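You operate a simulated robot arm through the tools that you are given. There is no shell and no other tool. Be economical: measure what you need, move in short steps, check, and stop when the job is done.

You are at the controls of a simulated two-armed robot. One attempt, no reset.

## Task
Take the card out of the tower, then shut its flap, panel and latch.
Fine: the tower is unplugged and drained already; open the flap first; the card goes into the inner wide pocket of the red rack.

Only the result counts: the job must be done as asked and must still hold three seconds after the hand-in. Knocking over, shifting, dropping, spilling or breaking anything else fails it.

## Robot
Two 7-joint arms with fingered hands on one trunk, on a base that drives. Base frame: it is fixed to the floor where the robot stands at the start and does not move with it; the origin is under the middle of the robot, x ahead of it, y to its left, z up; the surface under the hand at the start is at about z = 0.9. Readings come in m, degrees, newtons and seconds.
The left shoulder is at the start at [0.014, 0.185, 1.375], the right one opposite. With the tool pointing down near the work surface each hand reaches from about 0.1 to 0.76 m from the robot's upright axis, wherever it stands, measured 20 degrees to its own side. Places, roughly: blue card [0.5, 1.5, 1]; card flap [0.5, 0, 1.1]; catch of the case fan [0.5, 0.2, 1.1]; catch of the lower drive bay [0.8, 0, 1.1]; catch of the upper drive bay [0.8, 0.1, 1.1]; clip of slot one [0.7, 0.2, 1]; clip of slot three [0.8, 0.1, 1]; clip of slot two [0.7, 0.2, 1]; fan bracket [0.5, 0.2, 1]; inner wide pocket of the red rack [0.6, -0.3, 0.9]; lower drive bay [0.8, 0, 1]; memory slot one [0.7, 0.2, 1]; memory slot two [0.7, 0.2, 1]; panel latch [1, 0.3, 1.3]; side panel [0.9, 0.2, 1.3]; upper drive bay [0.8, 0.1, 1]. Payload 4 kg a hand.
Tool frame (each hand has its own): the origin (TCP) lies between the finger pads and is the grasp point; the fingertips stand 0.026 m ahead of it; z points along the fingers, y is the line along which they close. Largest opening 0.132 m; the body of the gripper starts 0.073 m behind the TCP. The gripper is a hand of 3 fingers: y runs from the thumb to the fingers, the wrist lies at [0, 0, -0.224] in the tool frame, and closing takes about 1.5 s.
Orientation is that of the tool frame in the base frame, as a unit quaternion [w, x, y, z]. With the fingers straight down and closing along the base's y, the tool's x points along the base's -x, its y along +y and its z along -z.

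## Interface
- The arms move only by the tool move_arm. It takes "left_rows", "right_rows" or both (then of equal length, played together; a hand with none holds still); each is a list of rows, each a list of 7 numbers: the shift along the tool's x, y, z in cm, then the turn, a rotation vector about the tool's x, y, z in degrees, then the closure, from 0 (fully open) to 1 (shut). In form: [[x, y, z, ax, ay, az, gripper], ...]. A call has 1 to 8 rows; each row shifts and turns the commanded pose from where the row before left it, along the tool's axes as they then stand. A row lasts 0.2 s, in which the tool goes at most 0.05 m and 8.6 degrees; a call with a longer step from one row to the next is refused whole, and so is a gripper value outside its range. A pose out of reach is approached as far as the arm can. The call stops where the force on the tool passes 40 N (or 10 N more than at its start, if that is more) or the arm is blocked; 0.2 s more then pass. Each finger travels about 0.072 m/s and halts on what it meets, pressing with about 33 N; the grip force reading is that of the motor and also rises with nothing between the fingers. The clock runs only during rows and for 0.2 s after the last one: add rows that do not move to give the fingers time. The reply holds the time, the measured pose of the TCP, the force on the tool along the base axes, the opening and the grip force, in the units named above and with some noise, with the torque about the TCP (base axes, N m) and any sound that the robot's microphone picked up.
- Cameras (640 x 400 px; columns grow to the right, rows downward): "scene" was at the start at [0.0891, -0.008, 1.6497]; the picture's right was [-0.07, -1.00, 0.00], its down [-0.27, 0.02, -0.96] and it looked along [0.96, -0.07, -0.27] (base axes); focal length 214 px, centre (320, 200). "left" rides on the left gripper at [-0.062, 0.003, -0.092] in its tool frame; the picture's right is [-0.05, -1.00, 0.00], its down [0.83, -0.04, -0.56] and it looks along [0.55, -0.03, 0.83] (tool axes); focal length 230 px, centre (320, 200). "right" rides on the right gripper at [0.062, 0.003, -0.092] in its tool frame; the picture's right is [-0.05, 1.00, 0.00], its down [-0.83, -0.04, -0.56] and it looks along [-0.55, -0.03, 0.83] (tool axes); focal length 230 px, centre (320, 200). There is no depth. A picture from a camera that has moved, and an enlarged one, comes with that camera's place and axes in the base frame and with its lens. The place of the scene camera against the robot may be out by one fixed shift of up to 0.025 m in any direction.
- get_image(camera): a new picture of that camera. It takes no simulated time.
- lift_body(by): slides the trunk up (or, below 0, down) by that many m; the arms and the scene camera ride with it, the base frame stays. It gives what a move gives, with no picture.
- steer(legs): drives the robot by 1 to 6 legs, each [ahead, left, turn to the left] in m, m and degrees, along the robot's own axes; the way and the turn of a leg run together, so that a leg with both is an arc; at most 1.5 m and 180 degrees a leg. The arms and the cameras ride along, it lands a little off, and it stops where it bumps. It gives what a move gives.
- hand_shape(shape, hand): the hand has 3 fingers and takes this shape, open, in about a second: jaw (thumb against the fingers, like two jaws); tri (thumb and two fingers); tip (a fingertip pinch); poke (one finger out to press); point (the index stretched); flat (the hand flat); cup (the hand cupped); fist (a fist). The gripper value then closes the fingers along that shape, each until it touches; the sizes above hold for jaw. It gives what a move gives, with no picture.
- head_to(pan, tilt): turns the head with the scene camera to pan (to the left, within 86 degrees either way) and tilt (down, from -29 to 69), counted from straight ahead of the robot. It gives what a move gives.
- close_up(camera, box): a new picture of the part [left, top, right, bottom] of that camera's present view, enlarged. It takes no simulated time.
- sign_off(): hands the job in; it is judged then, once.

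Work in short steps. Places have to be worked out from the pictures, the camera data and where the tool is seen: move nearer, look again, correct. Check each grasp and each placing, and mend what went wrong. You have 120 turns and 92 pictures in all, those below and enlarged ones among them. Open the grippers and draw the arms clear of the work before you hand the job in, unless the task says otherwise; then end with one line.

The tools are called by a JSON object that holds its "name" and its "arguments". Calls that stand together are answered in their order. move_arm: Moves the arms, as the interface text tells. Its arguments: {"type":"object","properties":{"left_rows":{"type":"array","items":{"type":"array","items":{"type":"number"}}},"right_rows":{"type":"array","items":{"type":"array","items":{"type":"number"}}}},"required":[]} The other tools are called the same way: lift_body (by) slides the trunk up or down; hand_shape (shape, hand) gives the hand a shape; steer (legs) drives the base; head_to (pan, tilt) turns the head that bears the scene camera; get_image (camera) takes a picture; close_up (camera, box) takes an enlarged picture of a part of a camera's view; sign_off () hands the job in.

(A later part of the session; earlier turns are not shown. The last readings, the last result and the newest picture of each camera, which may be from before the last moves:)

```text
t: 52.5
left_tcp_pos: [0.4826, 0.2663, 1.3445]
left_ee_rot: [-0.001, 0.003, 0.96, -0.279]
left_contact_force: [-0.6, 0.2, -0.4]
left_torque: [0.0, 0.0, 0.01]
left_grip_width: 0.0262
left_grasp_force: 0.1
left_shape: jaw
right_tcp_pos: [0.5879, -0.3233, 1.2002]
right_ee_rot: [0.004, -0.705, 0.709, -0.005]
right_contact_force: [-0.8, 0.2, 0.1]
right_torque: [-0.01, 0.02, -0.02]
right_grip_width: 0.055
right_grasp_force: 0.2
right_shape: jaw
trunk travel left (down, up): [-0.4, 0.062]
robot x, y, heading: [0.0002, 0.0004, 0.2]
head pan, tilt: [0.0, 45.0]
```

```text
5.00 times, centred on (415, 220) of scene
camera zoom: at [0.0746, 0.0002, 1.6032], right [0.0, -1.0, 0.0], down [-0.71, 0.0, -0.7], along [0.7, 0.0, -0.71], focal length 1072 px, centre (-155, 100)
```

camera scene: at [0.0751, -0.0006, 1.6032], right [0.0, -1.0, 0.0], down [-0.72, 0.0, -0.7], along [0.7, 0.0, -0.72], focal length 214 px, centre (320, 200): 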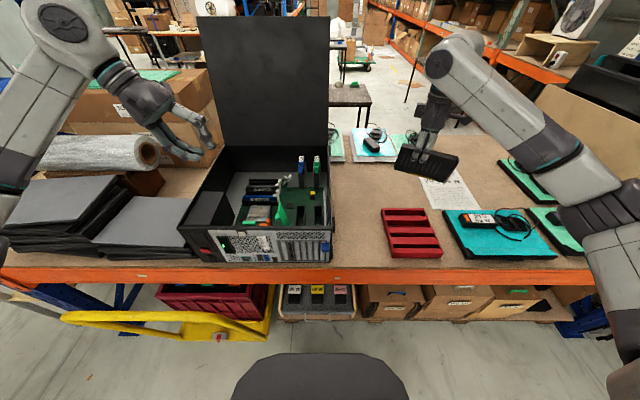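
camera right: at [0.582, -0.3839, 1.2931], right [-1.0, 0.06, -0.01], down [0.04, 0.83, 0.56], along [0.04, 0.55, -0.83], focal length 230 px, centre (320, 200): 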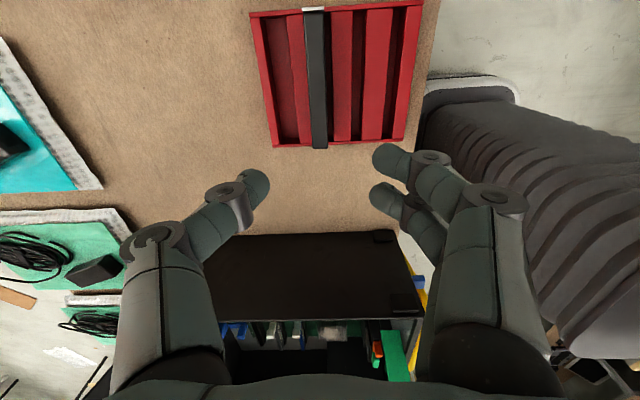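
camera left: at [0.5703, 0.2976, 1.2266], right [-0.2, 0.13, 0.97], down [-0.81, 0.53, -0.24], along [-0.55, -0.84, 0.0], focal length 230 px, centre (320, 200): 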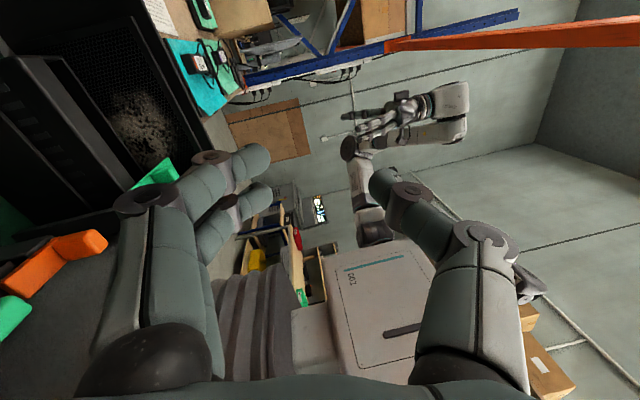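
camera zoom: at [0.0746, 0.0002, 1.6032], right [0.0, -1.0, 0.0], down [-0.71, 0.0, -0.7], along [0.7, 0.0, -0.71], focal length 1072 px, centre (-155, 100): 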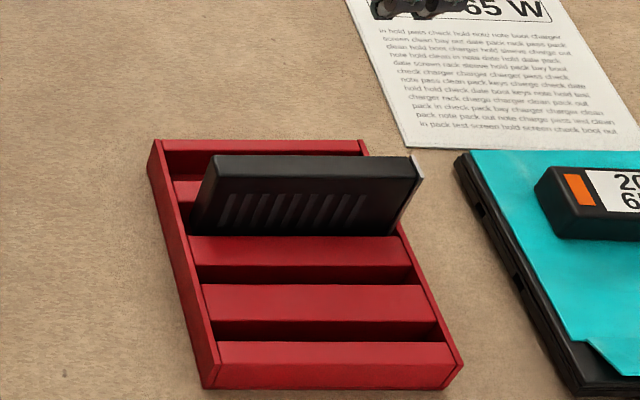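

The card sits in the inner wide pocket. Now close the flap: straighten the left hand, close its fingers, and place it on the +y side of the flap.

{"name": "move_arm", "arguments": {"left_rows": [[0, 0, 0, -8.1, 0, 0, 1], [0, 0, 0, -8.1, 0, 0, 1], [0, 0, 0, -8.1, 0, 0, 1], [0, 0, 0, -8.1, 0, 0, 1], [0, -1.2, 4.9, 0, 0, 0, 1], [0, -1.1, 4.9, 0, 0, 0, 1], [0, -1.1, 4.9, 0, 0, 0, 1], [0, -1.1, 4.9, 0, 0, 0, 1]]}}

{"name": "close_up", "arguments": {"camera": "left", "box": [200, 80, 520, 280]}}

```text
refused: row 5 steps farther than a row can; nothing moved
```

```text
2.00 times, centred on (360, 180) of left
camera zoom: at [0.5443, 0.3189, 1.4195], right [0.05, -0.84, 0.54], down [-0.83, 0.27, 0.49], along [-0.56, -0.47, -0.69], focal length 460 px, centre (240, 240)
```

zoom: 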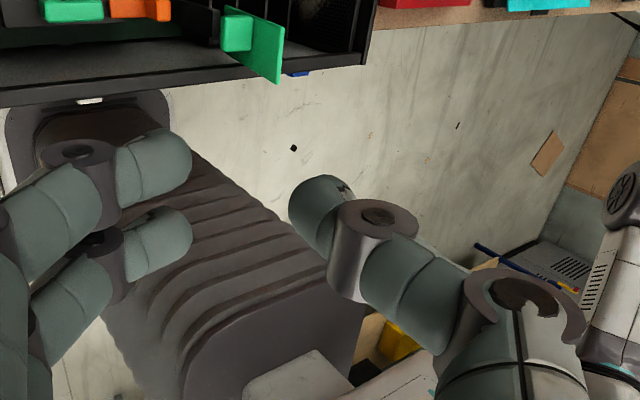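

One row was too long; I reissue with shorter steps.

{"name": "move_arm", "arguments": {"left_rows": [[0, 0, 0, -8.1, 0, 0, 1], [0, 0, 0, -8.1, 0, 0, 1], [0, 0, 0, -8.1, 0, 0, 1], [0, 0, 0, -8.1, 0, 0, 1], [0, -1.2, 4.4, 0, 0, 0, 1], [0, -1.1, 4.4, 0, 0, 0, 1], [0, -1.1, 4.4, 0, 0, 0, 1], [0, -1.1, 4.4, 0, 0, 0, 1]]}}

{"name": "close_up", "arguments": {"camera": "scene", "box": [210, 140, 370, 270]}}

```text
t: 54.3
left_tcp_pos: [0.4812, 0.2208, 1.1661]
left_ee_rot: [0.0, 0.003, 1.0, 0.001]
left_contact_force: [-0.6, -0.1, -0.3]
left_torque: [-0.02, -0.01, 0.0]
left_grip_width: 0.0
left_grasp_force: 32.9
left_shape: jaw
right_tcp_pos: [0.5867, -0.3232, 1.1994]
right_ee_rot: [0.005, -0.705, 0.709, -0.005]
right_contact_force: [0.3, -0.4, -0.3]
right_torque: [-0.02, -0.04, 0.02]
right_grip_width: 0.0552
right_grasp_force: 0.1
right_shape: jaw
trunk travel left (down, up): [-0.4, 0.062]
robot x, y, heading: [-0.0029, 0.0014, 0.4]
head pan, tilt: [0.0, 45.0]
```

```text
3.08 times, centred on (290, 205) of scene
camera zoom: at [0.0758, -0.0002, 1.6031], right [0.0, -1.0, 0.0], down [-0.72, 0.0, -0.7], along [0.7, 0.0, -0.72], focal length 660 px, centre (412, 185)
```

zoom: 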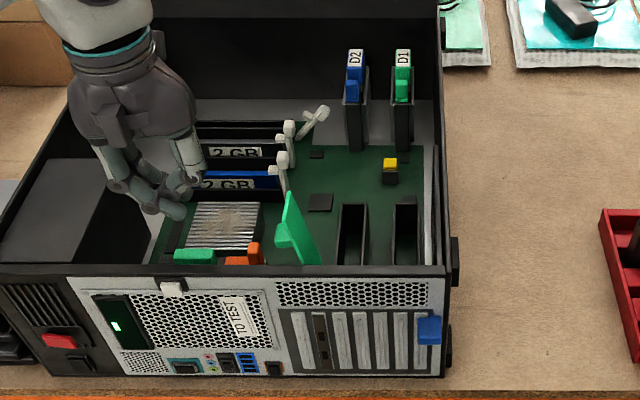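

Sweep the closed left fingers in −y against the flap.

{"name": "move_arm", "arguments": {"left_rows": [[0, -2, 1.2, 0, 0, 0, 1], [0, -2, 1.0, 0, 0, 0, 1], [0, -2, 0, 0, 0, 0, 1], [0, -2, 0, 0, 0, 0, 1], [0, -2, 0, 0, 0, 0, 1], [0, -2, 0, 0, 0, 0, 1], [0, -2, 0, 0, 0, 0, 1], [0, -1.5, 0, 0, 0, 0, 1]]}}

{"name": "close_up", "arguments": {"camera": "scene", "box": [210, 140, 370, 270]}}

```text
t: 56.1
left_tcp_pos: [0.4822, 0.0642, 1.1456]
left_ee_rot: [0.001, 0.002, 1.0, 0.001]
left_contact_force: [-0.8, 0.7, 0.3]
left_torque: [0.0, 0.04, -0.01]
left_grip_width: 0.0002
left_grasp_force: 33.2
left_shape: jaw
right_tcp_pos: [0.5882, -0.3251, 1.1987]
right_ee_rot: [0.005, -0.705, 0.709, -0.003]
right_contact_force: [-0.9, -0.4, 0.2]
right_torque: [-0.01, -0.01, 0.0]
right_grip_width: 0.055
right_grasp_force: 0.2
right_shape: jaw
trunk travel left (down, up): [-0.4, 0.062]
robot x, y, heading: [-0.0048, -0.0029, 0.2]
head pan, tilt: [0.0, 45.0]
```

```text
3.08 times, centred on (290, 205) of scene
camera zoom: at [0.0752, -0.0012, 1.6032], right [0.0, -1.0, 0.0], down [-0.72, 0.0, -0.7], along [0.7, 0.0, -0.72], focal length 660 px, centre (412, 185)
```

zoom: 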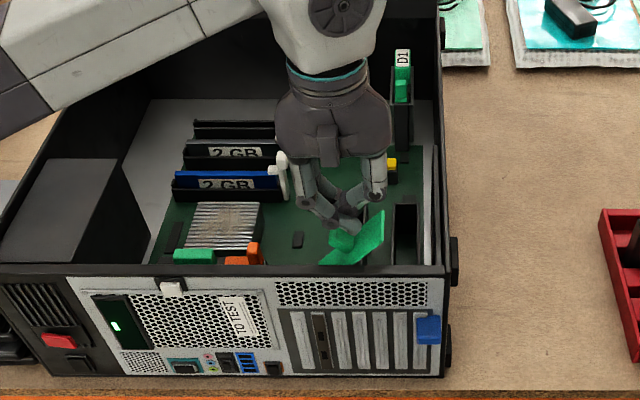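

The flap is at ~40° and stays. Raise, shift toward its free end, and press it down.

{"name": "move_arm", "arguments": {"left_rows": [[0, 0, -2, 0, 0, 0, 1], [0, -2.3, 0, 0, 0, 0, 1], [0, -2.3, 0, 0, 0, 0, 1], [0, 0, 1.5, 0, 0, 0, 1], [0, 0, 1.5, 0, 0, 0, 1], [0, 0, 1.5, 0, 0, 0, 1], [0, 0, 1.5, 0, 0, 0, 1], [0, 0, 1.5, 0, 0, 0, 1]]}}

{"name": "close_up", "arguments": {"camera": "left", "box": [160, 50, 480, 250]}}

```text
t: 57.9
left_tcp_pos: [0.4806, 0.0184, 1.0913]
left_ee_rot: [-0.001, 0.004, 1.0, 0.0]
left_contact_force: [-0.3, -0.6, 0.8]
left_torque: [0.06, -0.02, 0.01]
left_grip_width: 0.0
left_grasp_force: 32.9
left_shape: jaw
right_tcp_pos: [0.5881, -0.3236, 1.1997]
right_ee_rot: [0.005, -0.705, 0.709, -0.004]
right_contact_force: [0.7, -0.1, -0.3]
right_torque: [0.04, 0.02, -0.05]
right_grip_width: 0.0551
right_grasp_force: 0.0
right_shape: jaw
trunk travel left (down, up): [-0.4, 0.062]
robot x, y, heading: [-0.0039, -0.0005, 0.4]
head pan, tilt: [0.0, 45.0]
```

```text
2.00 times, centred on (320, 150) of left
camera zoom: at [0.5426, 0.0226, 1.1829], right [0.05, -1.0, 0.0], down [-0.83, -0.04, 0.56], along [-0.56, -0.03, -0.83], focal length 460 px, centre (320, 300)
```

zoom: 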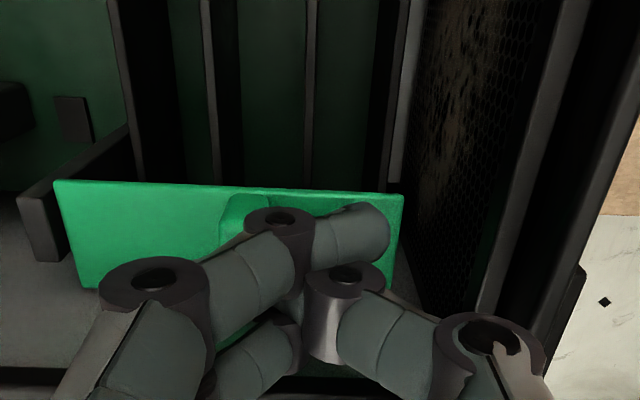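

Flap nearly flat. Press down further until resistance.

{"name": "move_arm", "arguments": {"left_rows": [[0, 0, 0.5, 0, 0, 0, 1], [0, 0, 0.5, 0, 0, 0, 1], [0, 0, 0.5, 0, 0, 0, 1], [0, 0, 0.5, 0, 0, 0, 1], [0, 0, 0.5, 0, 0, 0, 1]]}}

```text
t: 59.1
left_tcp_pos: [0.4786, 0.0149, 1.0702]
left_ee_rot: [0.003, 0.004, 1.0, -0.002]
left_contact_force: [1.7, -16.2, 29.5]
left_torque: [0.49, 0.01, -0.04]
left_grip_width: 0.0001
left_grasp_force: 33.7
left_shape: jaw
right_tcp_pos: [0.586, -0.3273, 1.2003]
right_ee_rot: [0.006, -0.705, 0.709, -0.004]
right_contact_force: [0.1, 0.5, -1.3]
right_torque: [0.0, 0.0, -0.02]
right_grip_width: 0.0551
right_grasp_force: 0.0
right_shape: jaw
trunk travel left (down, up): [-0.4, 0.062]
robot x, y, heading: [-0.0017, 0.0009, 0.0]
head pan, tilt: [0.0, 45.0]
```

Firm stop, so the flap is shut. Raise and check.

{"name": "move_arm", "arguments": {"left_rows": [[0, 0, -2, 0, 0, 0, 1], [0, 0, -4, 0, 0, 0, 1], [0, 1, -4.5, 0, 0, 0, 1], [0, 1, -4.5, 0, 0, 0, 1], [0, 1, -4.5, 0, 0, 0, 1]]}}

{"name": "close_up", "arguments": {"camera": "left", "box": [240, 80, 440, 220]}}

{"name": "head_to", "arguments": {"pan": 10, "tilt": 20}}

{"name": "get_image", "arguments": {"camera": "scene"}}

```text
t: 60.3
left_tcp_pos: [0.48, 0.0481, 1.2633]
left_ee_rot: [0.001, 0.002, 1.0, 0.0]
left_contact_force: [-0.1, -0.8, 0.5]
left_torque: [-0.02, -0.04, -0.02]
left_grip_width: 0.0
left_grasp_force: 32.7
left_shape: jaw
right_tcp_pos: [0.5864, -0.3227, 1.2008]
right_ee_rot: [0.004, -0.705, 0.709, -0.005]
right_contact_force: [0.1, 0.2, 0.8]
right_torque: [0.0, -0.04, 0.0]
right_grip_width: 0.0551
right_grasp_force: 0.0
right_shape: jaw
trunk travel left (down, up): [-0.4, 0.062]
robot x, y, heading: [-0.0015, 0.0039, 0.5]
head pan, tilt: [0.0, 45.0]
```

```text
2.86 times, centred on (340, 150) of left
camera zoom: at [0.5424, 0.0531, 1.3541], right [0.05, -1.0, 0.0], down [-0.83, -0.04, 0.56], along [-0.56, -0.03, -0.83], focal length 657 px, centre (263, 343)
```

zoom: 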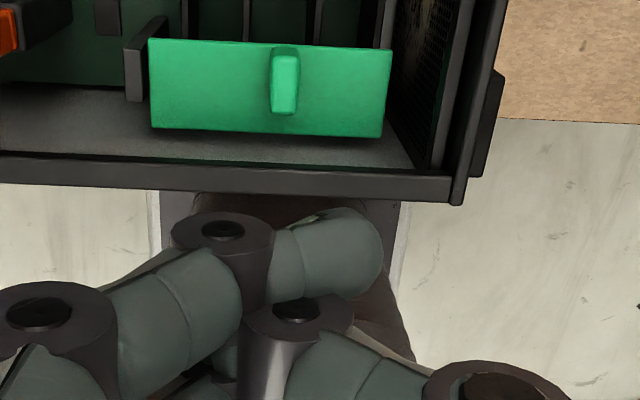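

```text
t: 61.2
left_tcp_pos: [0.4813, 0.0488, 1.261]
left_ee_rot: [0.0, 0.003, 1.0, 0.0]
left_contact_force: [0.0, -0.2, 0.2]
left_torque: [0.03, -0.03, 0.02]
left_grip_width: 0.0
left_grasp_force: 33.2
left_shape: jaw
right_tcp_pos: [0.5878, -0.323, 1.1991]
right_ee_rot: [0.005, -0.705, 0.709, -0.004]
right_contact_force: [-1.0, 0.2, 0.3]
right_torque: [-0.01, 0.0, -0.02]
right_grip_width: 0.055
right_grasp_force: 0.0
right_shape: jaw
trunk travel left (down, up): [-0.4, 0.062]
robot x, y, heading: [0.0012, -0.0002, 0.2]
head pan, tilt: [10.0, 20.0]
```

```text
23 pictures are left
camera scene: at [0.0861, 0.0155, 1.6416], right [0.18, -0.98, 0.0], down [-0.35, -0.06, -0.94], along [0.92, 0.17, -0.35], focal length 214 px, centre (320, 200)
```

scene: 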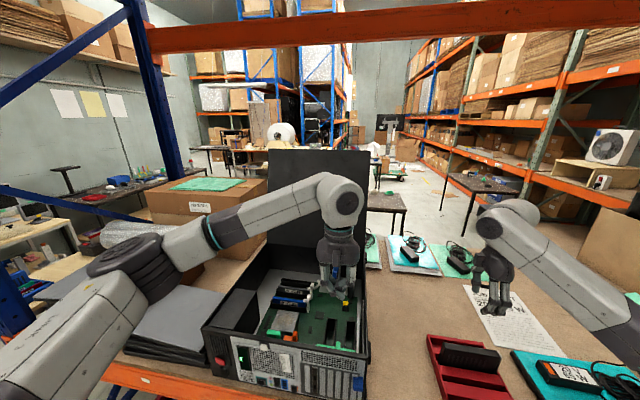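

Flap is shut. The panel leans back ~25° beyond vertical (hinge ≈(.89, 1.1), top ≈(1.09, 1.52)), so I need to push it from behind at its right edge. I first raise both arms, to be able to turn the robot a little left for more right-arm reach.

{"name": "move_arm", "arguments": {"left_rows": [[0.9, 2.4, -3, 0, 0, 0, 1], [0.9, 2.4, -3, 0, 0, 0, 1], [0.9, 2.4, -3, 0, 0, 0, 1], [0.9, 2.4, -3, 0, 0, 0, 1], [0.9, 2.4, -3, 0, 0, 0, 1], [0.9, 2.4, -3, 0, 0, 0, 1], [0.9, 2.4, -3, 0, 0, 0, 1], [0.9, 2.4, -3, 0, 0, 0, 1]], "right_rows": [[-1.5, 2.1, -3.75, 0, 0, 0, 1], [-1.5, 2.1, -3.75, 0, 0, 0, 1], [-1.5, 2.1, -3.75, 0, 0, 0, 1], [-1.5, 2.1, -3.75, 0, 0, 0, 1], [-1.5, 2.1, -3.75, 0, 0, 0, 1], [-1.5, 2.1, -3.75, 0, 0, 0, 1], [-1.5, 2.1, -3.75, 0, 0, 0, 1], [-1.5, 2.1, -3.75, 0, 0, 0, 1]]}}

{"name": "move_arm", "arguments": {"right_rows": [[0, 0, 0, 0, 0, 8.5, 1], [0, 0, 0, 0, 0, 8.5, 1], [0, 0, 0, 0, 0, 8.5, 1], [0, 0, 0, 0, 0, 8.5, 1], [0, 0, 0, 0, 0, 8.5, 1], [0, 0, 0, 0, 0, 8.5, 1], [0, 0, 0, 0, 0, 8.5, 1], [0, 0, 0, 0, 0, 8.5, 1]]}}

{"name": "move_arm", "arguments": {"right_rows": [[0, 0, 0, 0, -8.5, 0, 1], [0, 0, 0, 0, -8.5, 0, 1], [0, 0, 0, 0, -8.5, 0, 1], [0, 0, 0, 0, -8.5, 0, 1], [0, 0, 0, 0, -8.5, 0, 1], [0, 0, 0, 0, -8.5, 0, 1], [0, 0, 0, 0, -8.5, 0, 1]]}}

{"name": "get_image", "arguments": {"camera": "scene"}}

```text
t: 63.0
left_tcp_pos: [0.4055, 0.2434, 1.501]
left_ee_rot: [0.0, 0.004, 1.0, -0.001]
left_contact_force: [0.4, -0.1, -0.3]
left_torque: [0.0, -0.02, 0.02]
left_grip_width: 0.0
left_grasp_force: 33.5
left_shape: jaw
right_tcp_pos: [0.413, -0.1974, 1.4989]
right_ee_rot: [0.006, -0.706, 0.709, -0.005]
right_contact_force: [-0.3, -0.4, 1.0]
right_torque: [0.02, -0.04, 0.0]
right_grip_width: 0.0
right_grasp_force: 33.1
right_shape: jaw
trunk travel left (down, up): [-0.4, 0.062]
robot x, y, heading: [0.0034, -0.002, 0.1]
head pan, tilt: [10.0, 20.0]
```

```text
t: 64.8
left_tcp_pos: [0.4088, 0.2425, 1.5007]
left_ee_rot: [0.0, 0.004, 1.0, -0.001]
left_contact_force: [0.9, -0.4, 1.3]
left_torque: [0.02, 0.0, -0.01]
left_grip_width: 0.0
left_grasp_force: 33.2
left_shape: jaw
right_tcp_pos: [0.418, -0.2017, 1.4985]
right_ee_rot: [0.006, -0.187, 0.982, 0.0]
right_contact_force: [-0.3, 0.1, 0.5]
right_torque: [0.02, -0.03, -0.02]
right_grip_width: 0.0
right_grasp_force: 32.6
right_shape: jaw
trunk travel left (down, up): [-0.4, 0.062]
robot x, y, heading: [-0.0006, -0.0025, 0.3]
head pan, tilt: [10.0, 20.0]
```

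```text
t: 66.4
left_tcp_pos: [0.4093, 0.2433, 1.4997]
left_ee_rot: [-0.001, 0.003, 1.0, -0.001]
left_contact_force: [0.2, -0.1, -0.9]
left_torque: [-0.01, 0.0, 0.0]
left_grip_width: 0.0001
left_grasp_force: 33.2
left_shape: jaw
right_tcp_pos: [0.4207, -0.1881, 1.5138]
right_ee_rot: [0.474, -0.166, 0.86, 0.089]
right_contact_force: [0.2, 0.3, 0.1]
right_torque: [-0.01, 0.0, 0.03]
right_grip_width: 0.0002
right_grasp_force: 32.9
right_shape: jaw
right hand out of reach, approached as far as the arm can: row 7
trunk travel left (down, up): [-0.4, 0.062]
robot x, y, heading: [-0.0045, -0.002, 0.3]
head pan, tilt: [10.0, 20.0]
```

```text
22 pictures are left
camera scene: at [0.0861, 0.0167, 1.6417], right [0.18, -0.98, 0.0], down [-0.35, -0.06, -0.94], along [0.92, 0.17, -0.35], focal length 214 px, centre (320, 200)
```

scene: 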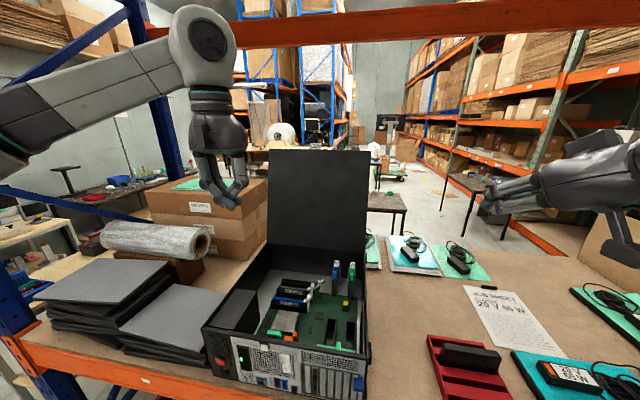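

Right fingers now point forward-left and dip ~32°. I turn the robot 22° to the left in place.

{"name": "steer", "arguments": {"legs": [[0, 0, 22]]}}

```text
t: 67.9
left_tcp_pos: [0.2901, 0.3779, 1.5008]
left_ee_rot: [0.001, -0.187, 0.982, -0.001]
left_contact_force: [-0.3, -0.4, 0.3]
left_torque: [-0.04, 0.01, 0.04]
left_grip_width: 0.0002
left_grasp_force: 33.0
left_shape: jaw
right_tcp_pos: [0.4619, -0.0176, 1.514]
right_ee_rot: [0.447, -0.326, 0.814, 0.177]
right_contact_force: [0.3, -0.4, -0.8]
right_torque: [-0.02, 0.0, 0.0]
right_grip_width: 0.0
right_grasp_force: 32.7
right_shape: jaw
trunk travel left (down, up): [-0.4, 0.062]
robot x, y, heading: [0.0005, 0.002, 22.2]
head pan, tilt: [10.0, 20.0]
```

I move the right hand out to the right of the panel's edge (around x≈.8, y≈−.18, z≈1.3).

{"name": "move_arm", "arguments": {"right_rows": [[1.2, -3.89, 2.53, 0, 0, 0, 1], [1.2, -3.89, 2.53, 0, 0, 0, 1], [1.2, -3.89, 2.53, 0, 0, 0, 1], [1.2, -3.89, 2.53, 0, 0, 0, 1], [1.2, -3.89, 2.53, 0, 0, 0, 1], [1.2, -3.89, 2.53, 0, 0, 0, 1], [1.2, -3.89, 2.53, 0, 0, 0, 1], [1.2, -3.89, 2.53, 0, 0, 0, 1]]}}

{"name": "head_to", "arguments": {"pan": -24, "tilt": 25}}

{"name": "get_image", "arguments": {"camera": "scene"}}

{"name": "get_image", "arguments": {"camera": "right"}}

```text
t: 69.7
left_tcp_pos: [0.2914, 0.3771, 1.5003]
left_ee_rot: [-0.001, -0.186, 0.982, -0.001]
left_contact_force: [0.0, -0.3, -0.1]
left_torque: [0.02, 0.04, -0.01]
left_grip_width: 0.0002
left_grasp_force: 33.0
left_shape: jaw
right_tcp_pos: [0.7665, -0.1641, 1.3218]
right_ee_rot: [0.446, -0.326, 0.815, 0.176]
right_contact_force: [1.0, -0.6, -0.1]
right_torque: [0.0, 0.02, 0.0]
right_grip_width: 0.0
right_grasp_force: 33.1
right_shape: jaw
trunk travel left (down, up): [-0.4, 0.062]
robot x, y, heading: [-0.0009, 0.0011, 21.9]
head pan, tilt: [10.0, 20.0]
```

```text
t: 70.7
left_tcp_pos: [0.2903, 0.3771, 1.4993]
left_ee_rot: [0.0, -0.187, 0.982, 0.0]
left_contact_force: [0.7, -0.2, -0.5]
left_torque: [-0.02, 0.04, 0.02]
left_grip_width: 0.0004
left_grasp_force: 32.7
left_shape: jaw
right_tcp_pos: [0.7642, -0.1619, 1.3252]
right_ee_rot: [0.446, -0.327, 0.814, 0.177]
right_contact_force: [0.5, -0.1, -0.3]
right_torque: [-0.01, 0.0, 0.04]
right_grip_width: 0.0001
right_grasp_force: 33.4
right_shape: jaw
trunk travel left (down, up): [-0.4, 0.062]
robot x, y, heading: [-0.0015, 0.0006, 21.9]
head pan, tilt: [-24.0, 25.0]
```

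```text
21 pictures are left
camera scene: at [0.086, -0.005, 1.6338], right [-0.03, -1.0, 0.0], down [-0.43, 0.01, -0.9], along [0.9, -0.03, -0.43], focal length 214 px, centre (320, 200)
```

scene: 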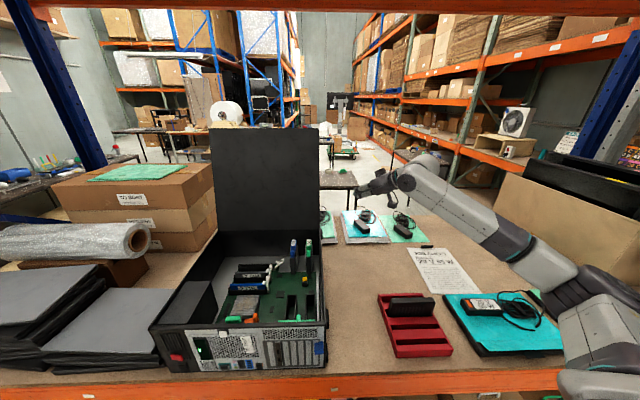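

```text
20 pictures are left
camera right: at [0.6812, -0.2362, 1.3226], right [-0.67, 0.74, 0.04], down [0.01, -0.04, 1.0], along [0.74, 0.67, 0.02], focal length 230 px, centre (320, 200)
```

right: 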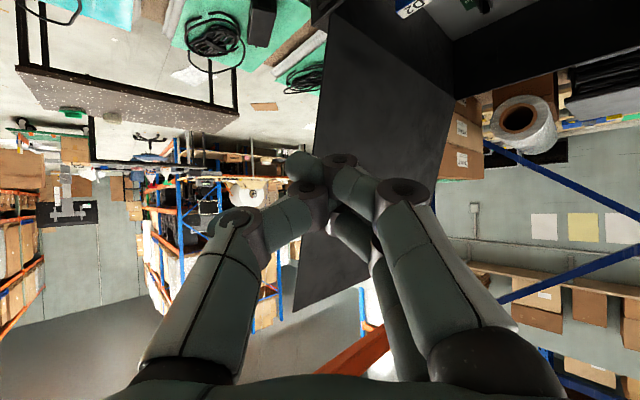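

From this view: panel hinge ≈(.874, z 1.10), top ≈(.97, z 1.50) at the right edge y≈−.035, leaning ~14°. I move the closed fingers forward past the panel's plane, still outside its edge.

{"name": "move_arm", "arguments": {"right_rows": [[-0.2, -1.93, 3.72, 0, 0, 0, 1], [-0.2, -1.93, 3.72, 0, 0, 0, 1], [-0.2, -1.93, 3.72, 0, 0, 0, 1], [-0.2, -1.93, 3.72, 0, 0, 0, 1], [-0.2, -1.93, 3.72, 0, 0, 0, 1]]}}

{"name": "get_image", "arguments": {"camera": "right"}}

```text
t: 71.9
left_tcp_pos: [0.2922, 0.3795, 1.4991]
left_ee_rot: [-0.001, -0.186, 0.983, -0.001]
left_contact_force: [0.1, 0.7, 0.1]
left_torque: [0.02, 0.07, -0.07]
left_grip_width: 0.0
left_grasp_force: 33.4
left_shape: jaw
right_tcp_pos: [0.9463, -0.1172, 1.2307]
right_ee_rot: [0.446, -0.327, 0.814, 0.176]
right_contact_force: [1.3, 0.5, -0.6]
right_torque: [-0.01, 0.01, 0.01]
right_grip_width: 0.0
right_grasp_force: 32.6
right_shape: jaw
trunk travel left (down, up): [-0.4, 0.062]
robot x, y, heading: [0.0004, 0.0004, 22.0]
head pan, tilt: [-24.0, 25.0]
```

```text
19 pictures are left
camera right: at [0.8643, -0.1907, 1.2304], right [-0.67, 0.74, 0.04], down [0.01, -0.04, 1.0], along [0.74, 0.67, 0.02], focal length 230 px, centre (320, 200)
```

right: 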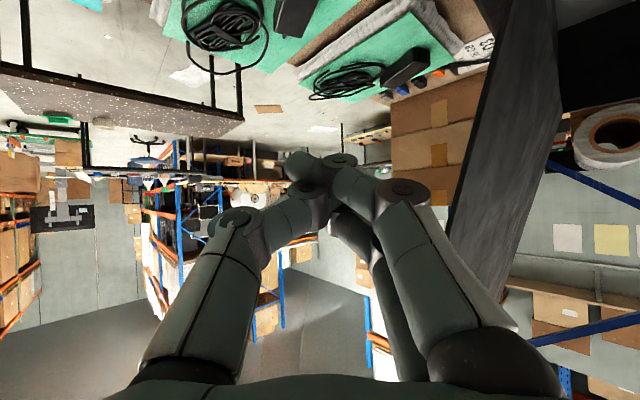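

The hand is beyond the panel plane with clear space. I go 1.5 cm further forward, then slide left behind the panel.

{"name": "move_arm", "arguments": {"right_rows": [[-0.58, -1.03, 0.92, 0, 0, 0, 1], [-0.93, 1.81, 1.45, 0, 0, 0, 1], [-0.93, 1.81, 1.45, 0, 0, 0, 1], [-0.93, 1.81, 1.45, 0, 0, 0, 1], [-0.93, 1.81, 1.45, 0, 0, 0, 1]]}}

{"name": "get_image", "arguments": {"camera": "right"}}

```text
t: 73.1
left_tcp_pos: [0.294, 0.3674, 1.5017]
left_ee_rot: [0.0, -0.185, 0.983, 0.004]
left_contact_force: [-0.6, -0.1, 0.4]
left_torque: [0.06, -0.04, -0.04]
left_grip_width: 0.0001
left_grasp_force: 33.0
left_shape: jaw
right_tcp_pos: [0.9654, -0.0379, 1.2313]
right_ee_rot: [0.446, -0.322, 0.816, 0.176]
right_contact_force: [8.0, -26.9, -0.8]
right_torque: [0.84, 0.15, 1.04]
right_grip_width: 0.0
right_grasp_force: 33.3
right_shape: jaw
trunk travel left (down, up): [-0.4, 0.062]
robot x, y, heading: [-0.0005, -0.0003, 21.7]
head pan, tilt: [-24.0, 25.0]
```

```text
18 pictures are left
camera right: at [0.8812, -0.1094, 1.2289], right [-0.66, 0.75, 0.04], down [0.02, -0.04, 1.0], along [0.75, 0.66, 0.02], focal length 230 px, centre (320, 200)
```

right: 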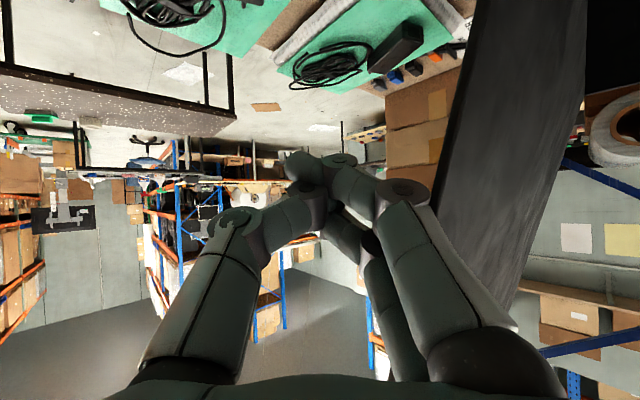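

The wide knuckles touch the panel's edge. I back off and switch the right hand to a slim stretched index ("point").

{"name": "move_arm", "arguments": {"right_rows": [[1.12, -2.17, -1.74, 0, 0, 0, 1], [1.12, -2.17, -1.74, 0, 0, 0, 1], [1.12, -2.17, -1.74, 0, 0, 0, 1]]}}

{"name": "hand_shape", "arguments": {"hand": "right", "shape": "point"}}

{"name": "get_image", "arguments": {"camera": "right"}}

```text
t: 73.9
left_tcp_pos: [0.2914, 0.3734, 1.5012]
left_ee_rot: [-0.001, -0.187, 0.982, 0.001]
left_contact_force: [0.9, -0.2, 0.6]
left_torque: [0.0, 0.03, 0.01]
left_grip_width: 0.0
left_grasp_force: 32.4
left_shape: jaw
right_tcp_pos: [0.962, -0.1109, 1.231]
right_ee_rot: [0.445, -0.327, 0.814, 0.179]
right_contact_force: [0.1, -0.3, 0.3]
right_torque: [0.05, 0.04, 0.01]
right_grip_width: 0.0
right_grasp_force: 33.2
right_shape: jaw
trunk travel left (down, up): [-0.4, 0.062]
robot x, y, heading: [0.0022, 0.0023, 22.0]
head pan, tilt: [-24.0, 25.0]
```

```text
t: 74.8
left_tcp_pos: [0.289, 0.3788, 1.4994]
left_ee_rot: [-0.001, -0.187, 0.982, -0.002]
left_contact_force: [0.1, -0.2, 0.3]
left_torque: [0.02, -0.01, 0.01]
left_grip_width: 0.0
left_grasp_force: 33.2
left_shape: jaw
right_tcp_pos: [0.9607, -0.1073, 1.2326]
right_ee_rot: [0.447, -0.327, 0.814, 0.176]
right_contact_force: [-0.2, -0.2, 0.8]
right_torque: [0.02, 0.01, 0.01]
right_grip_width: 0.0
right_grasp_force: 0.1
right_shape: point
trunk travel left (down, up): [-0.4, 0.062]
robot x, y, heading: [0.0002, -0.0004, 22.5]
head pan, tilt: [-24.0, 25.0]
```

```text
17 pictures are left
camera right: at [0.877, -0.1813, 1.2319], right [-0.67, 0.74, 0.04], down [0.01, -0.04, 1.0], along [0.74, 0.67, 0.02], focal length 230 px, centre (320, 200)
```

right: 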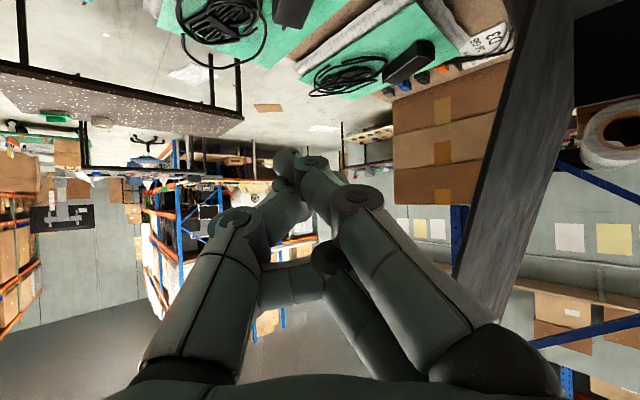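

The slim profile is better. I slide left again behind the panel edge.

{"name": "move_arm", "arguments": {"right_rows": [[-0.93, 1.81, 1.45, 0, 0, 0, 1], [-0.93, 1.81, 1.45, 0, 0, 0, 1], [-0.75, 1.45, 1.16, 0, 0, 0, 1]]}}

{"name": "get_image", "arguments": {"camera": "right"}}

```text
t: 75.6
left_tcp_pos: [0.2901, 0.3784, 1.4992]
left_ee_rot: [0.0, -0.187, 0.982, 0.0]
left_contact_force: [-0.8, 0.3, -1.1]
left_torque: [0.02, 0.04, 0.0]
left_grip_width: 0.0
left_grasp_force: 32.9
left_shape: jaw
right_tcp_pos: [0.9608, -0.0408, 1.2325]
right_ee_rot: [0.447, -0.326, 0.814, 0.177]
right_contact_force: [-0.3, 0.3, 0.0]
right_torque: [0.0, 0.0, -0.02]
right_grip_width: 0.0
right_grasp_force: 0.0
right_shape: point
trunk travel left (down, up): [-0.4, 0.062]
robot x, y, heading: [0.001, 0.0005, 22.2]
head pan, tilt: [-24.0, 25.0]
```

```text
16 pictures are left
camera right: at [0.878, -0.1137, 1.2318], right [-0.67, 0.74, 0.04], down [0.01, -0.04, 1.0], along [0.74, 0.67, 0.02], focal length 230 px, centre (320, 200)
```

right: 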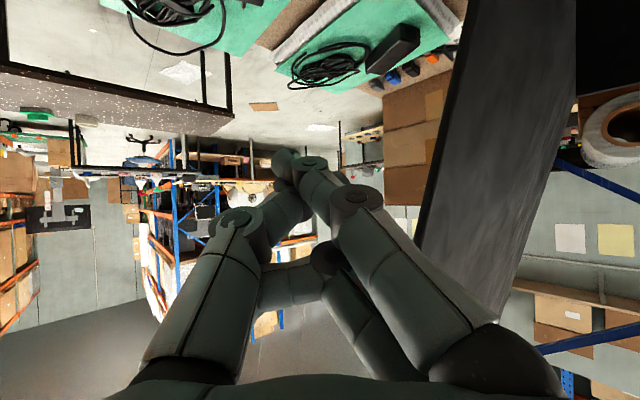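

No contact yet; 2 cm further left, then pull back (−x) in steps.

{"name": "move_arm", "arguments": {"right_rows": [[-0.75, 1.45, 1.16, 0, 0, 0, 1], [0.78, 1.38, -1.22, 0, 0, 0, 1], [0.78, 1.38, -1.22, 0, 0, 0, 1], [0.78, 1.38, -1.22, 0, 0, 0, 1], [0.78, 1.38, -1.22, 0, 0, 0, 1]]}}

{"name": "get_image", "arguments": {"camera": "scene"}}

```text
t: 76.8
left_tcp_pos: [0.291, 0.3752, 1.5008]
left_ee_rot: [-0.001, -0.187, 0.982, 0.001]
left_contact_force: [0.5, -0.3, 0.2]
left_torque: [0.02, 0.01, 0.03]
left_grip_width: 0.0002
left_grasp_force: 33.2
left_shape: jaw
right_tcp_pos: [0.8818, -0.0208, 1.2352]
right_ee_rot: [0.448, -0.326, 0.813, 0.177]
right_contact_force: [21.1, -6.3, 12.4]
right_torque: [0.06, -0.31, -0.26]
right_grip_width: 0.0
right_grasp_force: 0.0
right_shape: point
trunk travel left (down, up): [-0.4, 0.062]
robot x, y, heading: [-0.0017, 0.0035, 22.3]
head pan, tilt: [-24.0, 25.0]
```

```text
15 pictures are left
camera scene: at [0.0878, -0.0073, 1.6338], right [-0.03, -1.0, 0.0], down [-0.43, 0.01, -0.9], along [0.9, -0.03, -0.43], focal length 214 px, centre (320, 200)
```

scene: 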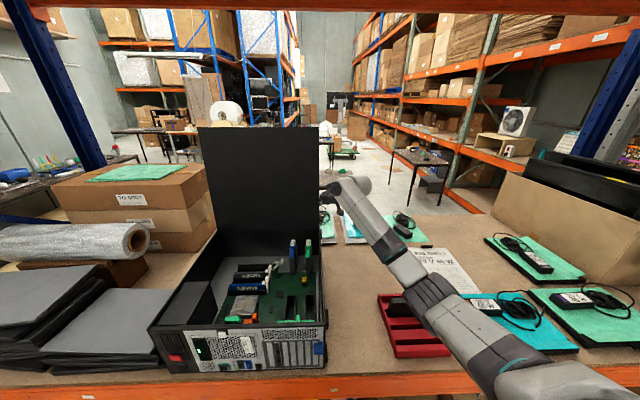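

The panel is following (top edge has come forward), case unmoved. Keep pulling.

{"name": "move_arm", "arguments": {"right_rows": [[0.78, 1.38, -1.22, 0, 0, 0, 1], [0.78, 1.38, -1.22, 0, 0, 0, 1], [0.78, 1.38, -1.22, 0, 0, 0, 1], [0.78, 1.38, -1.22, 0, 0, 0, 1]]}}

{"name": "get_image", "arguments": {"camera": "scene"}}

```text
t: 77.8
left_tcp_pos: [0.2939, 0.3748, 1.4999]
left_ee_rot: [-0.003, -0.187, 0.982, 0.001]
left_contact_force: [0.1, -0.7, -0.1]
left_torque: [0.01, 0.0, 0.01]
left_grip_width: 0.0001
left_grasp_force: 32.7
left_shape: jaw
right_tcp_pos: [0.8027, -0.0215, 1.228]
right_ee_rot: [0.443, -0.327, 0.816, 0.178]
right_contact_force: [11.5, -9.7, -3.1]
right_torque: [0.02, -0.14, 0.0]
right_grip_width: 0.0
right_grasp_force: 0.2
right_shape: point
trunk travel left (down, up): [-0.4, 0.062]
robot x, y, heading: [0.0011, 0.0006, 22.0]
head pan, tilt: [-24.0, 25.0]
```

```text
14 pictures are left
camera scene: at [0.0903, -0.0085, 1.6334], right [-0.03, -1.0, 0.0], down [-0.43, 0.01, -0.9], along [0.9, -0.03, -0.43], focal length 214 px, centre (320, 200)
```

scene: 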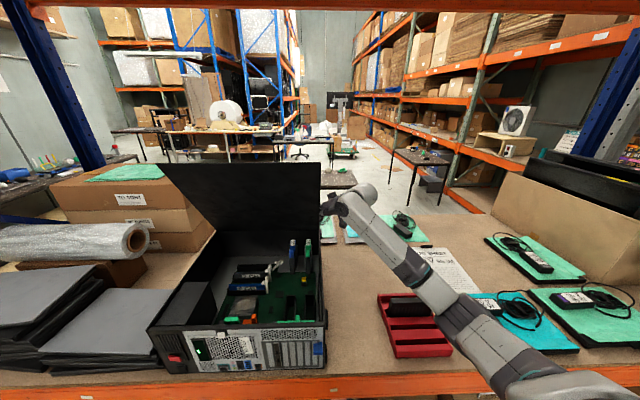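

Panel is ~25° past vertical, held by friction. Continue pulling back and slightly down.

{"name": "move_arm", "arguments": {"right_rows": [[0.95, 1.38, -1.12, 0, 0, 0, 1], [0.95, 1.38, -1.12, 0, 0, 0, 1], [1.1, 1.38, -1.0, 0, 0, 0, 1], [1.1, 1.38, -1.0, 0, 0, 0, 1], [1.1, 1.38, -1.0, 0, 0, 0, 1]]}}

{"name": "get_image", "arguments": {"camera": "scene"}}

```text
t: 79.0
left_tcp_pos: [0.2884, 0.3778, 1.4995]
left_ee_rot: [0.0, -0.188, 0.982, 0.0]
left_contact_force: [-0.8, 0.4, 0.2]
left_torque: [0.0, -0.01, -0.01]
left_grip_width: 0.0
left_grasp_force: 32.8
left_shape: jaw
right_tcp_pos: [0.6996, -0.0191, 1.2188]
right_ee_rot: [0.445, -0.327, 0.814, 0.178]
right_contact_force: [0.2, -0.8, 0.7]
right_torque: [0.02, 0.02, 0.02]
right_grip_width: 0.0
right_grasp_force: 0.0
right_shape: point
trunk travel left (down, up): [-0.4, 0.062]
robot x, y, heading: [-0.0032, 0.0014, 22.0]
head pan, tilt: [-24.0, 25.0]
```

```text
13 pictures are left
camera scene: at [0.0849, -0.005, 1.6338], right [-0.03, -1.0, 0.0], down [-0.43, 0.01, -0.9], along [0.9, -0.03, -0.43], focal length 214 px, centre (320, 200)
```

scene: 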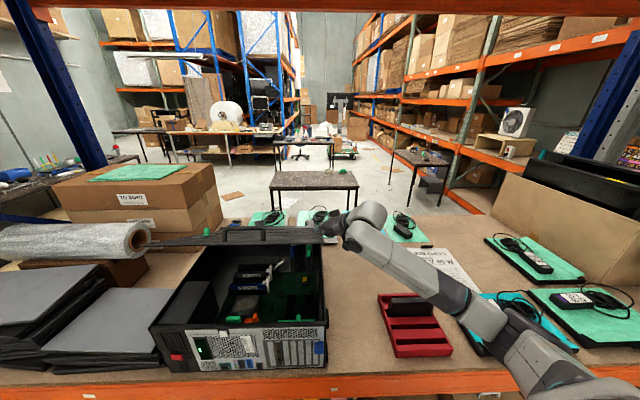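

The panel is ~30° above closed and holds by itself. Right hand withdraws; left hand goes above the panel to press it down.

{"name": "move_arm", "arguments": {"right_rows": [[0.34, -2.7, -2.85, 0, 0, 0, 1], [0.34, -2.7, -2.85, 0, 0, 0, 1], [0.34, -2.7, -2.85, 0, 0, 0, 1], [0.34, -2.7, -2.85, 0, 0, 0, 1], [0, 0, 0, 0, 0, 0, 1], [0, 0, 0, 0, 0, 0, 1], [0, 0, 0, 0, 0, 0, 1], [0, 0, 0, 0, 0, 0, 1]], "left_rows": [[-2.5, -3.3, 1.7, 0, 0, 0, 1], [-2.5, -3.3, 1.7, 0, 0, 0, 1], [-2.5, -3.3, 1.7, 0, 0, 0, 1], [-2.5, -3.3, 1.7, 0, 0, 0, 1], [-2.5, -3.3, 1.7, 0, 0, 0, 1], [-2.5, -3.3, 1.7, 0, 0, 0, 1], [-2.5, -3.3, 1.7, 0, 0, 0, 1], [-2.5, -3.3, 1.7, 0, 0, 0, 1]]}}

{"name": "move_arm", "arguments": {"left_rows": [[0, 0, 2.5, 0, 0, 0, 1], [0, 0, 2.5, 0, 0, 0, 1], [0, 0, 2.5, 0, 0, 0, 1], [0, 0, 2.5, 0, 0, 0, 1], [0, 0, 2.5, 0, 0, 0, 1], [0, 0, 2.5, 0, 0, 0, 1], [0, 0, 2.5, 0, 0, 0, 1]]}}

{"name": "get_image", "arguments": {"camera": "scene"}}

```text
t: 80.8
left_tcp_pos: [0.5757, 0.2017, 1.363]
left_ee_rot: [-0.002, -0.186, 0.982, 0.003]
left_contact_force: [-0.2, -0.6, 0.0]
left_torque: [0.04, -0.01, -0.01]
left_grip_width: 0.0
left_grasp_force: 32.9
left_shape: jaw
right_tcp_pos: [0.7033, -0.1718, 1.2678]
right_ee_rot: [0.446, -0.326, 0.814, 0.178]
right_contact_force: [0.4, 0.8, 0.0]
right_torque: [-0.01, 0.02, 0.0]
right_grip_width: 0.0
right_grasp_force: 0.0
right_shape: point
trunk travel left (down, up): [-0.4, 0.062]
robot x, y, heading: [-0.0033, 0.001, 22.0]
head pan, tilt: [-24.0, 25.0]
```

```text
t: 82.4
left_tcp_pos: [0.5723, 0.2036, 1.188]
left_ee_rot: [-0.001, -0.187, 0.982, -0.001]
left_contact_force: [-0.8, -0.2, -0.1]
left_torque: [0.0, -0.02, -0.02]
left_grip_width: 0.0
left_grasp_force: 33.3
left_shape: jaw
right_tcp_pos: [0.7018, -0.169, 1.2677]
right_ee_rot: [0.446, -0.327, 0.814, 0.176]
right_contact_force: [-0.2, 0.0, 0.2]
right_torque: [0.01, 0.02, -0.03]
right_grip_width: 0.0
right_grasp_force: 0.0
right_shape: point
trunk travel left (down, up): [-0.4, 0.062]
robot x, y, heading: [-0.0008, 0.0014, 22.0]
head pan, tilt: [-24.0, 25.0]
```

```text
12 pictures are left
camera scene: at [0.0868, -0.0048, 1.6337], right [-0.03, -1.0, 0.0], down [-0.43, 0.01, -0.9], along [0.9, -0.03, -0.43], focal length 214 px, centre (320, 200)
```

scene: 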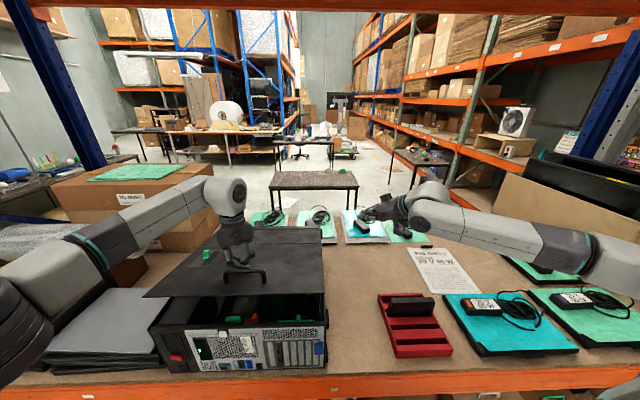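

Panel almost closed; its outer face shows a handle and a green latch. Continue pressing down until it seats.

{"name": "move_arm", "arguments": {"left_rows": [[0, 0, 1, 0, 0, 0, 1], [0, 0, 1, 0, 0, 0, 1], [0, 0, 1, 0, 0, 0, 1], [0, 0, 1, 0, 0, 0, 1], [0, 0, 1, 0, 0, 0, 1], [0, 0, 1, 0, 0, 0, 1]]}}

{"name": "close_up", "arguments": {"camera": "scene", "box": [140, 220, 340, 380]}}

```text
t: 83.8
left_tcp_pos: [0.5734, 0.205, 1.1292]
left_ee_rot: [0.0, -0.186, 0.983, 0.001]
left_contact_force: [0.3, 0.6, -0.3]
left_torque: [0.02, -0.02, -0.05]
left_grip_width: 0.0
left_grasp_force: 33.0
left_shape: jaw
right_tcp_pos: [0.7028, -0.1691, 1.2669]
right_ee_rot: [0.446, -0.326, 0.815, 0.177]
right_contact_force: [-0.4, -0.2, 0.0]
right_torque: [-0.03, 0.02, 0.02]
right_grip_width: 0.0002
right_grasp_force: 0.0
right_shape: point
trunk travel left (down, up): [-0.4, 0.062]
robot x, y, heading: [-0.0018, -0.0025, 22.2]
head pan, tilt: [-24.0, 25.0]
```

```text
2.50 times, centred on (240, 300) of scene
camera zoom: at [0.0865, -0.0052, 1.6337], right [-0.03, -1.0, 0.0], down [-0.43, 0.01, -0.9], along [0.9, -0.03, -0.43], focal length 536 px, centre (520, -50)
```

zoom: 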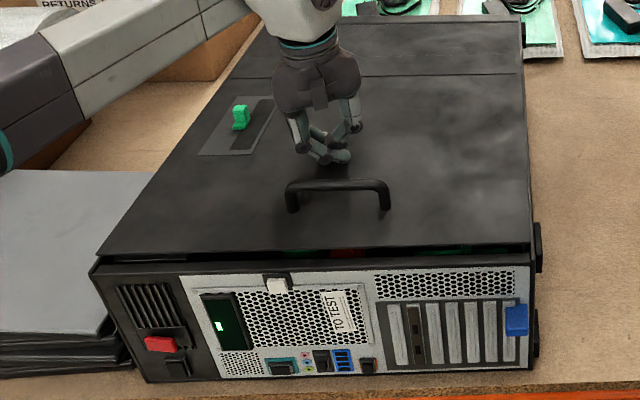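

Small gap remains; press on.

{"name": "move_arm", "arguments": {"left_rows": [[0, 0, 0.7, 0, 0, 0, 1], [0, 0, 0.6, 0, 0, 0, 1], [0, 0, 0.5, 0, 0, 0, 1], [0, 0, 0.5, 0, 0, 0, 1], [0, 0, 0.4, 0, 0, 0, 1], [0, 0, 0.4, 0, 0, 0, 1]]}}

{"name": "close_up", "arguments": {"camera": "scene", "box": [140, 220, 340, 380]}}

```text
t: 84.7
left_tcp_pos: [0.5734, 0.2027, 1.1201]
left_ee_rot: [0.006, -0.187, 0.982, -0.005]
left_contact_force: [-5.8, -2.3, 18.8]
left_torque: [0.05, 0.19, 0.07]
left_grip_width: 0.0
left_grasp_force: 33.1
left_shape: jaw
right_tcp_pos: [0.7006, -0.1707, 1.269]
right_ee_rot: [0.447, -0.327, 0.814, 0.176]
right_contact_force: [-0.4, -0.5, -0.4]
right_torque: [-0.01, 0.0, 0.01]
right_grip_width: 0.0002
right_grasp_force: 0.0
right_shape: point
trunk travel left (down, up): [-0.4, 0.062]
robot x, y, heading: [-0.0062, 0.0004, 22.2]
head pan, tilt: [-24.0, 25.0]
stopped in row 4 (left hand): the force on the tool passed its limit at 44 N (the readings are from after the stop); the commanded pose is now the measured one
```

```text
2.50 times, centred on (240, 300) of scene
camera zoom: at [0.0838, -0.0055, 1.6338], right [-0.03, -1.0, 0.0], down [-0.43, 0.01, -0.9], along [0.9, -0.03, -0.43], focal length 536 px, centre (520, -50)
```

zoom: 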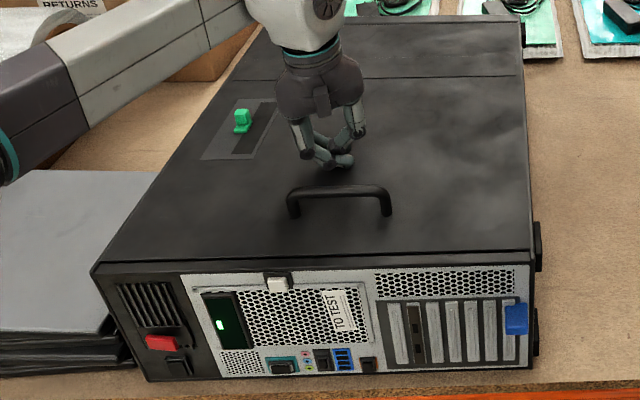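

Panel is seated. Zoom into the latch (green knob in a plate at about x .64, y .35).

{"name": "close_up", "arguments": {"camera": "scene", "box": [195, 250, 275, 300]}}

```text
8.00 times, centred on (235, 275) of scene
camera zoom: at [0.0838, -0.0055, 1.6338], right [-0.03, -1.0, 0.0], down [-0.43, 0.01, -0.9], along [0.9, -0.03, -0.43], focal length 1716 px, centre (1000, -400)
```

zoom: 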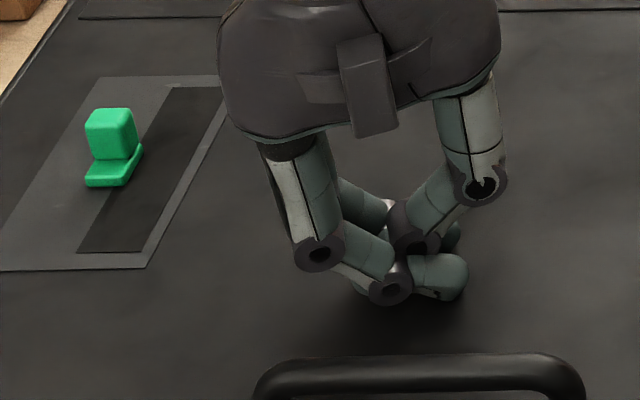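

The panel latch needs a better look. I raise the left hand and yaw it so its camera looks toward +y over the latch.

{"name": "move_arm", "arguments": {"left_rows": [[0, 0, -4, 0, 0, 0, 1], [0, 0, -4, 0, 0, 0, 1], [0, 0, -4, 0, 0, 0, 1], [0, 0, 0, 0, 0, 8.5, 1], [0, 0, 0, 0, 0, 8.5, 1], [0, 0, 0, 0, 0, 8.5, 1], [0, 0, 0, 0, 0, 8.5, 1], [0, 0, 0, 0, 0, 8.5, 1]]}}

{"name": "move_arm", "arguments": {"left_rows": [[0, 0, 0, 0, 0, 8.5, 1], [0, 0, 0, 0, 0, 8.5, 1], [0, 0, 0, 0, 0, 8.5, 1], [0, 0, 0, 0, 0, 8.5, 1], [0, 0, 0, 0, 0, 8.5, 1]]}}

{"name": "get_image", "arguments": {"camera": "left"}}

```text
t: 86.5
left_tcp_pos: [0.5736, 0.2043, 1.2353]
left_ee_rot: [0.005, 0.183, 0.983, -0.002]
left_contact_force: [0.7, -0.1, 0.1]
left_torque: [0.0, 0.0, 0.01]
left_grip_width: 0.0001
left_grasp_force: 33.5
left_shape: jaw
right_tcp_pos: [0.7034, -0.1687, 1.2696]
right_ee_rot: [0.446, -0.326, 0.814, 0.176]
right_contact_force: [-0.5, 0.3, -0.3]
right_torque: [-0.01, 0.01, -0.01]
right_grip_width: 0.0
right_grasp_force: 0.1
right_shape: point
trunk travel left (down, up): [-0.4, 0.062]
robot x, y, heading: [-0.0012, 0.0033, 22.0]
head pan, tilt: [-24.0, 25.0]
```

```text
t: 87.7
left_tcp_pos: [0.5725, 0.2049, 1.2354]
left_ee_rot: [0.006, 0.527, 0.85, 0.0]
left_contact_force: [0.1, 0.2, 0.4]
left_torque: [0.02, -0.05, 0.03]
left_grip_width: 0.0
left_grasp_force: 33.2
left_shape: jaw
right_tcp_pos: [0.7024, -0.1698, 1.2679]
right_ee_rot: [0.446, -0.327, 0.814, 0.177]
right_contact_force: [0.2, 0.0, -0.6]
right_torque: [0.02, -0.01, 0.0]
right_grip_width: 0.0
right_grasp_force: 0.1
right_shape: point
trunk travel left (down, up): [-0.4, 0.062]
robot x, y, heading: [0.0001, -0.0011, 21.9]
head pan, tilt: [-24.0, 25.0]
```

```text
8 pictures are left
camera left: at [0.6042, 0.1521, 1.328], right [-0.87, -0.49, -0.01], down [-0.41, 0.73, 0.55], along [-0.26, 0.48, -0.84], focal length 230 px, centre (320, 200)
```

left: 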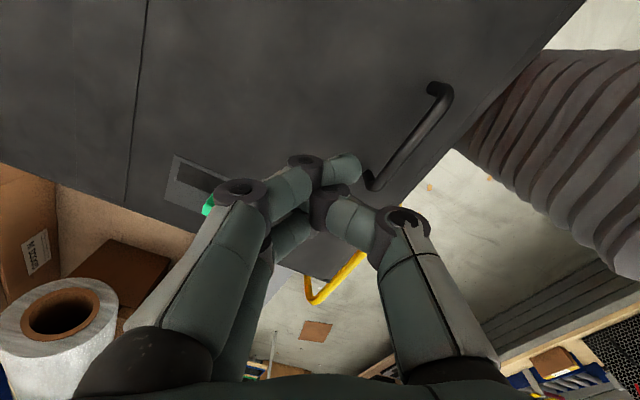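

The latch is partly hidden by the fingers; shift the hand and take an enlarged view.

{"name": "move_arm", "arguments": {"left_rows": [[-3.35, 2.25, 0, 0, 0, 0, 1], [-3.35, 2.25, 0, 0, 0, 0, 1]]}}

{"name": "close_up", "arguments": {"camera": "left", "box": [180, 70, 380, 210]}}

```text
t: 88.3
left_tcp_pos: [0.6179, 0.1783, 1.2355]
left_ee_rot: [0.005, 0.526, 0.85, 0.001]
left_contact_force: [0.2, 0.4, 0.1]
left_torque: [0.02, -0.01, -0.02]
left_grip_width: 0.0001
left_grasp_force: 33.3
left_shape: jaw
left hand out of reach, approached as far as the arm can: row 2
right_tcp_pos: [0.7025, -0.1704, 1.2666]
right_ee_rot: [0.447, -0.326, 0.814, 0.177]
right_contact_force: [-0.6, -0.1, 0.0]
right_torque: [0.0, 0.02, -0.03]
right_grip_width: 0.0
right_grasp_force: 0.0
right_shape: point
trunk travel left (down, up): [-0.4, 0.062]
robot x, y, heading: [-0.0012, -0.0009, 22.2]
head pan, tilt: [-24.0, 25.0]
```

```text
2.86 times, centred on (280, 140) of left
camera zoom: at [0.6487, 0.1256, 1.3291], right [-0.87, -0.49, -0.01], down [-0.41, 0.73, 0.55], along [-0.26, 0.48, -0.84], focal length 657 px, centre (434, 371)
```

zoom: 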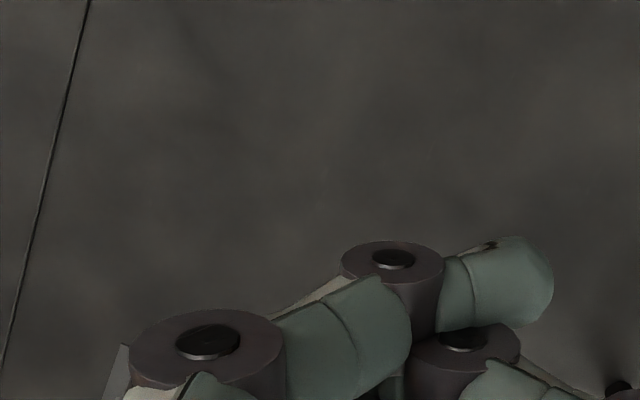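

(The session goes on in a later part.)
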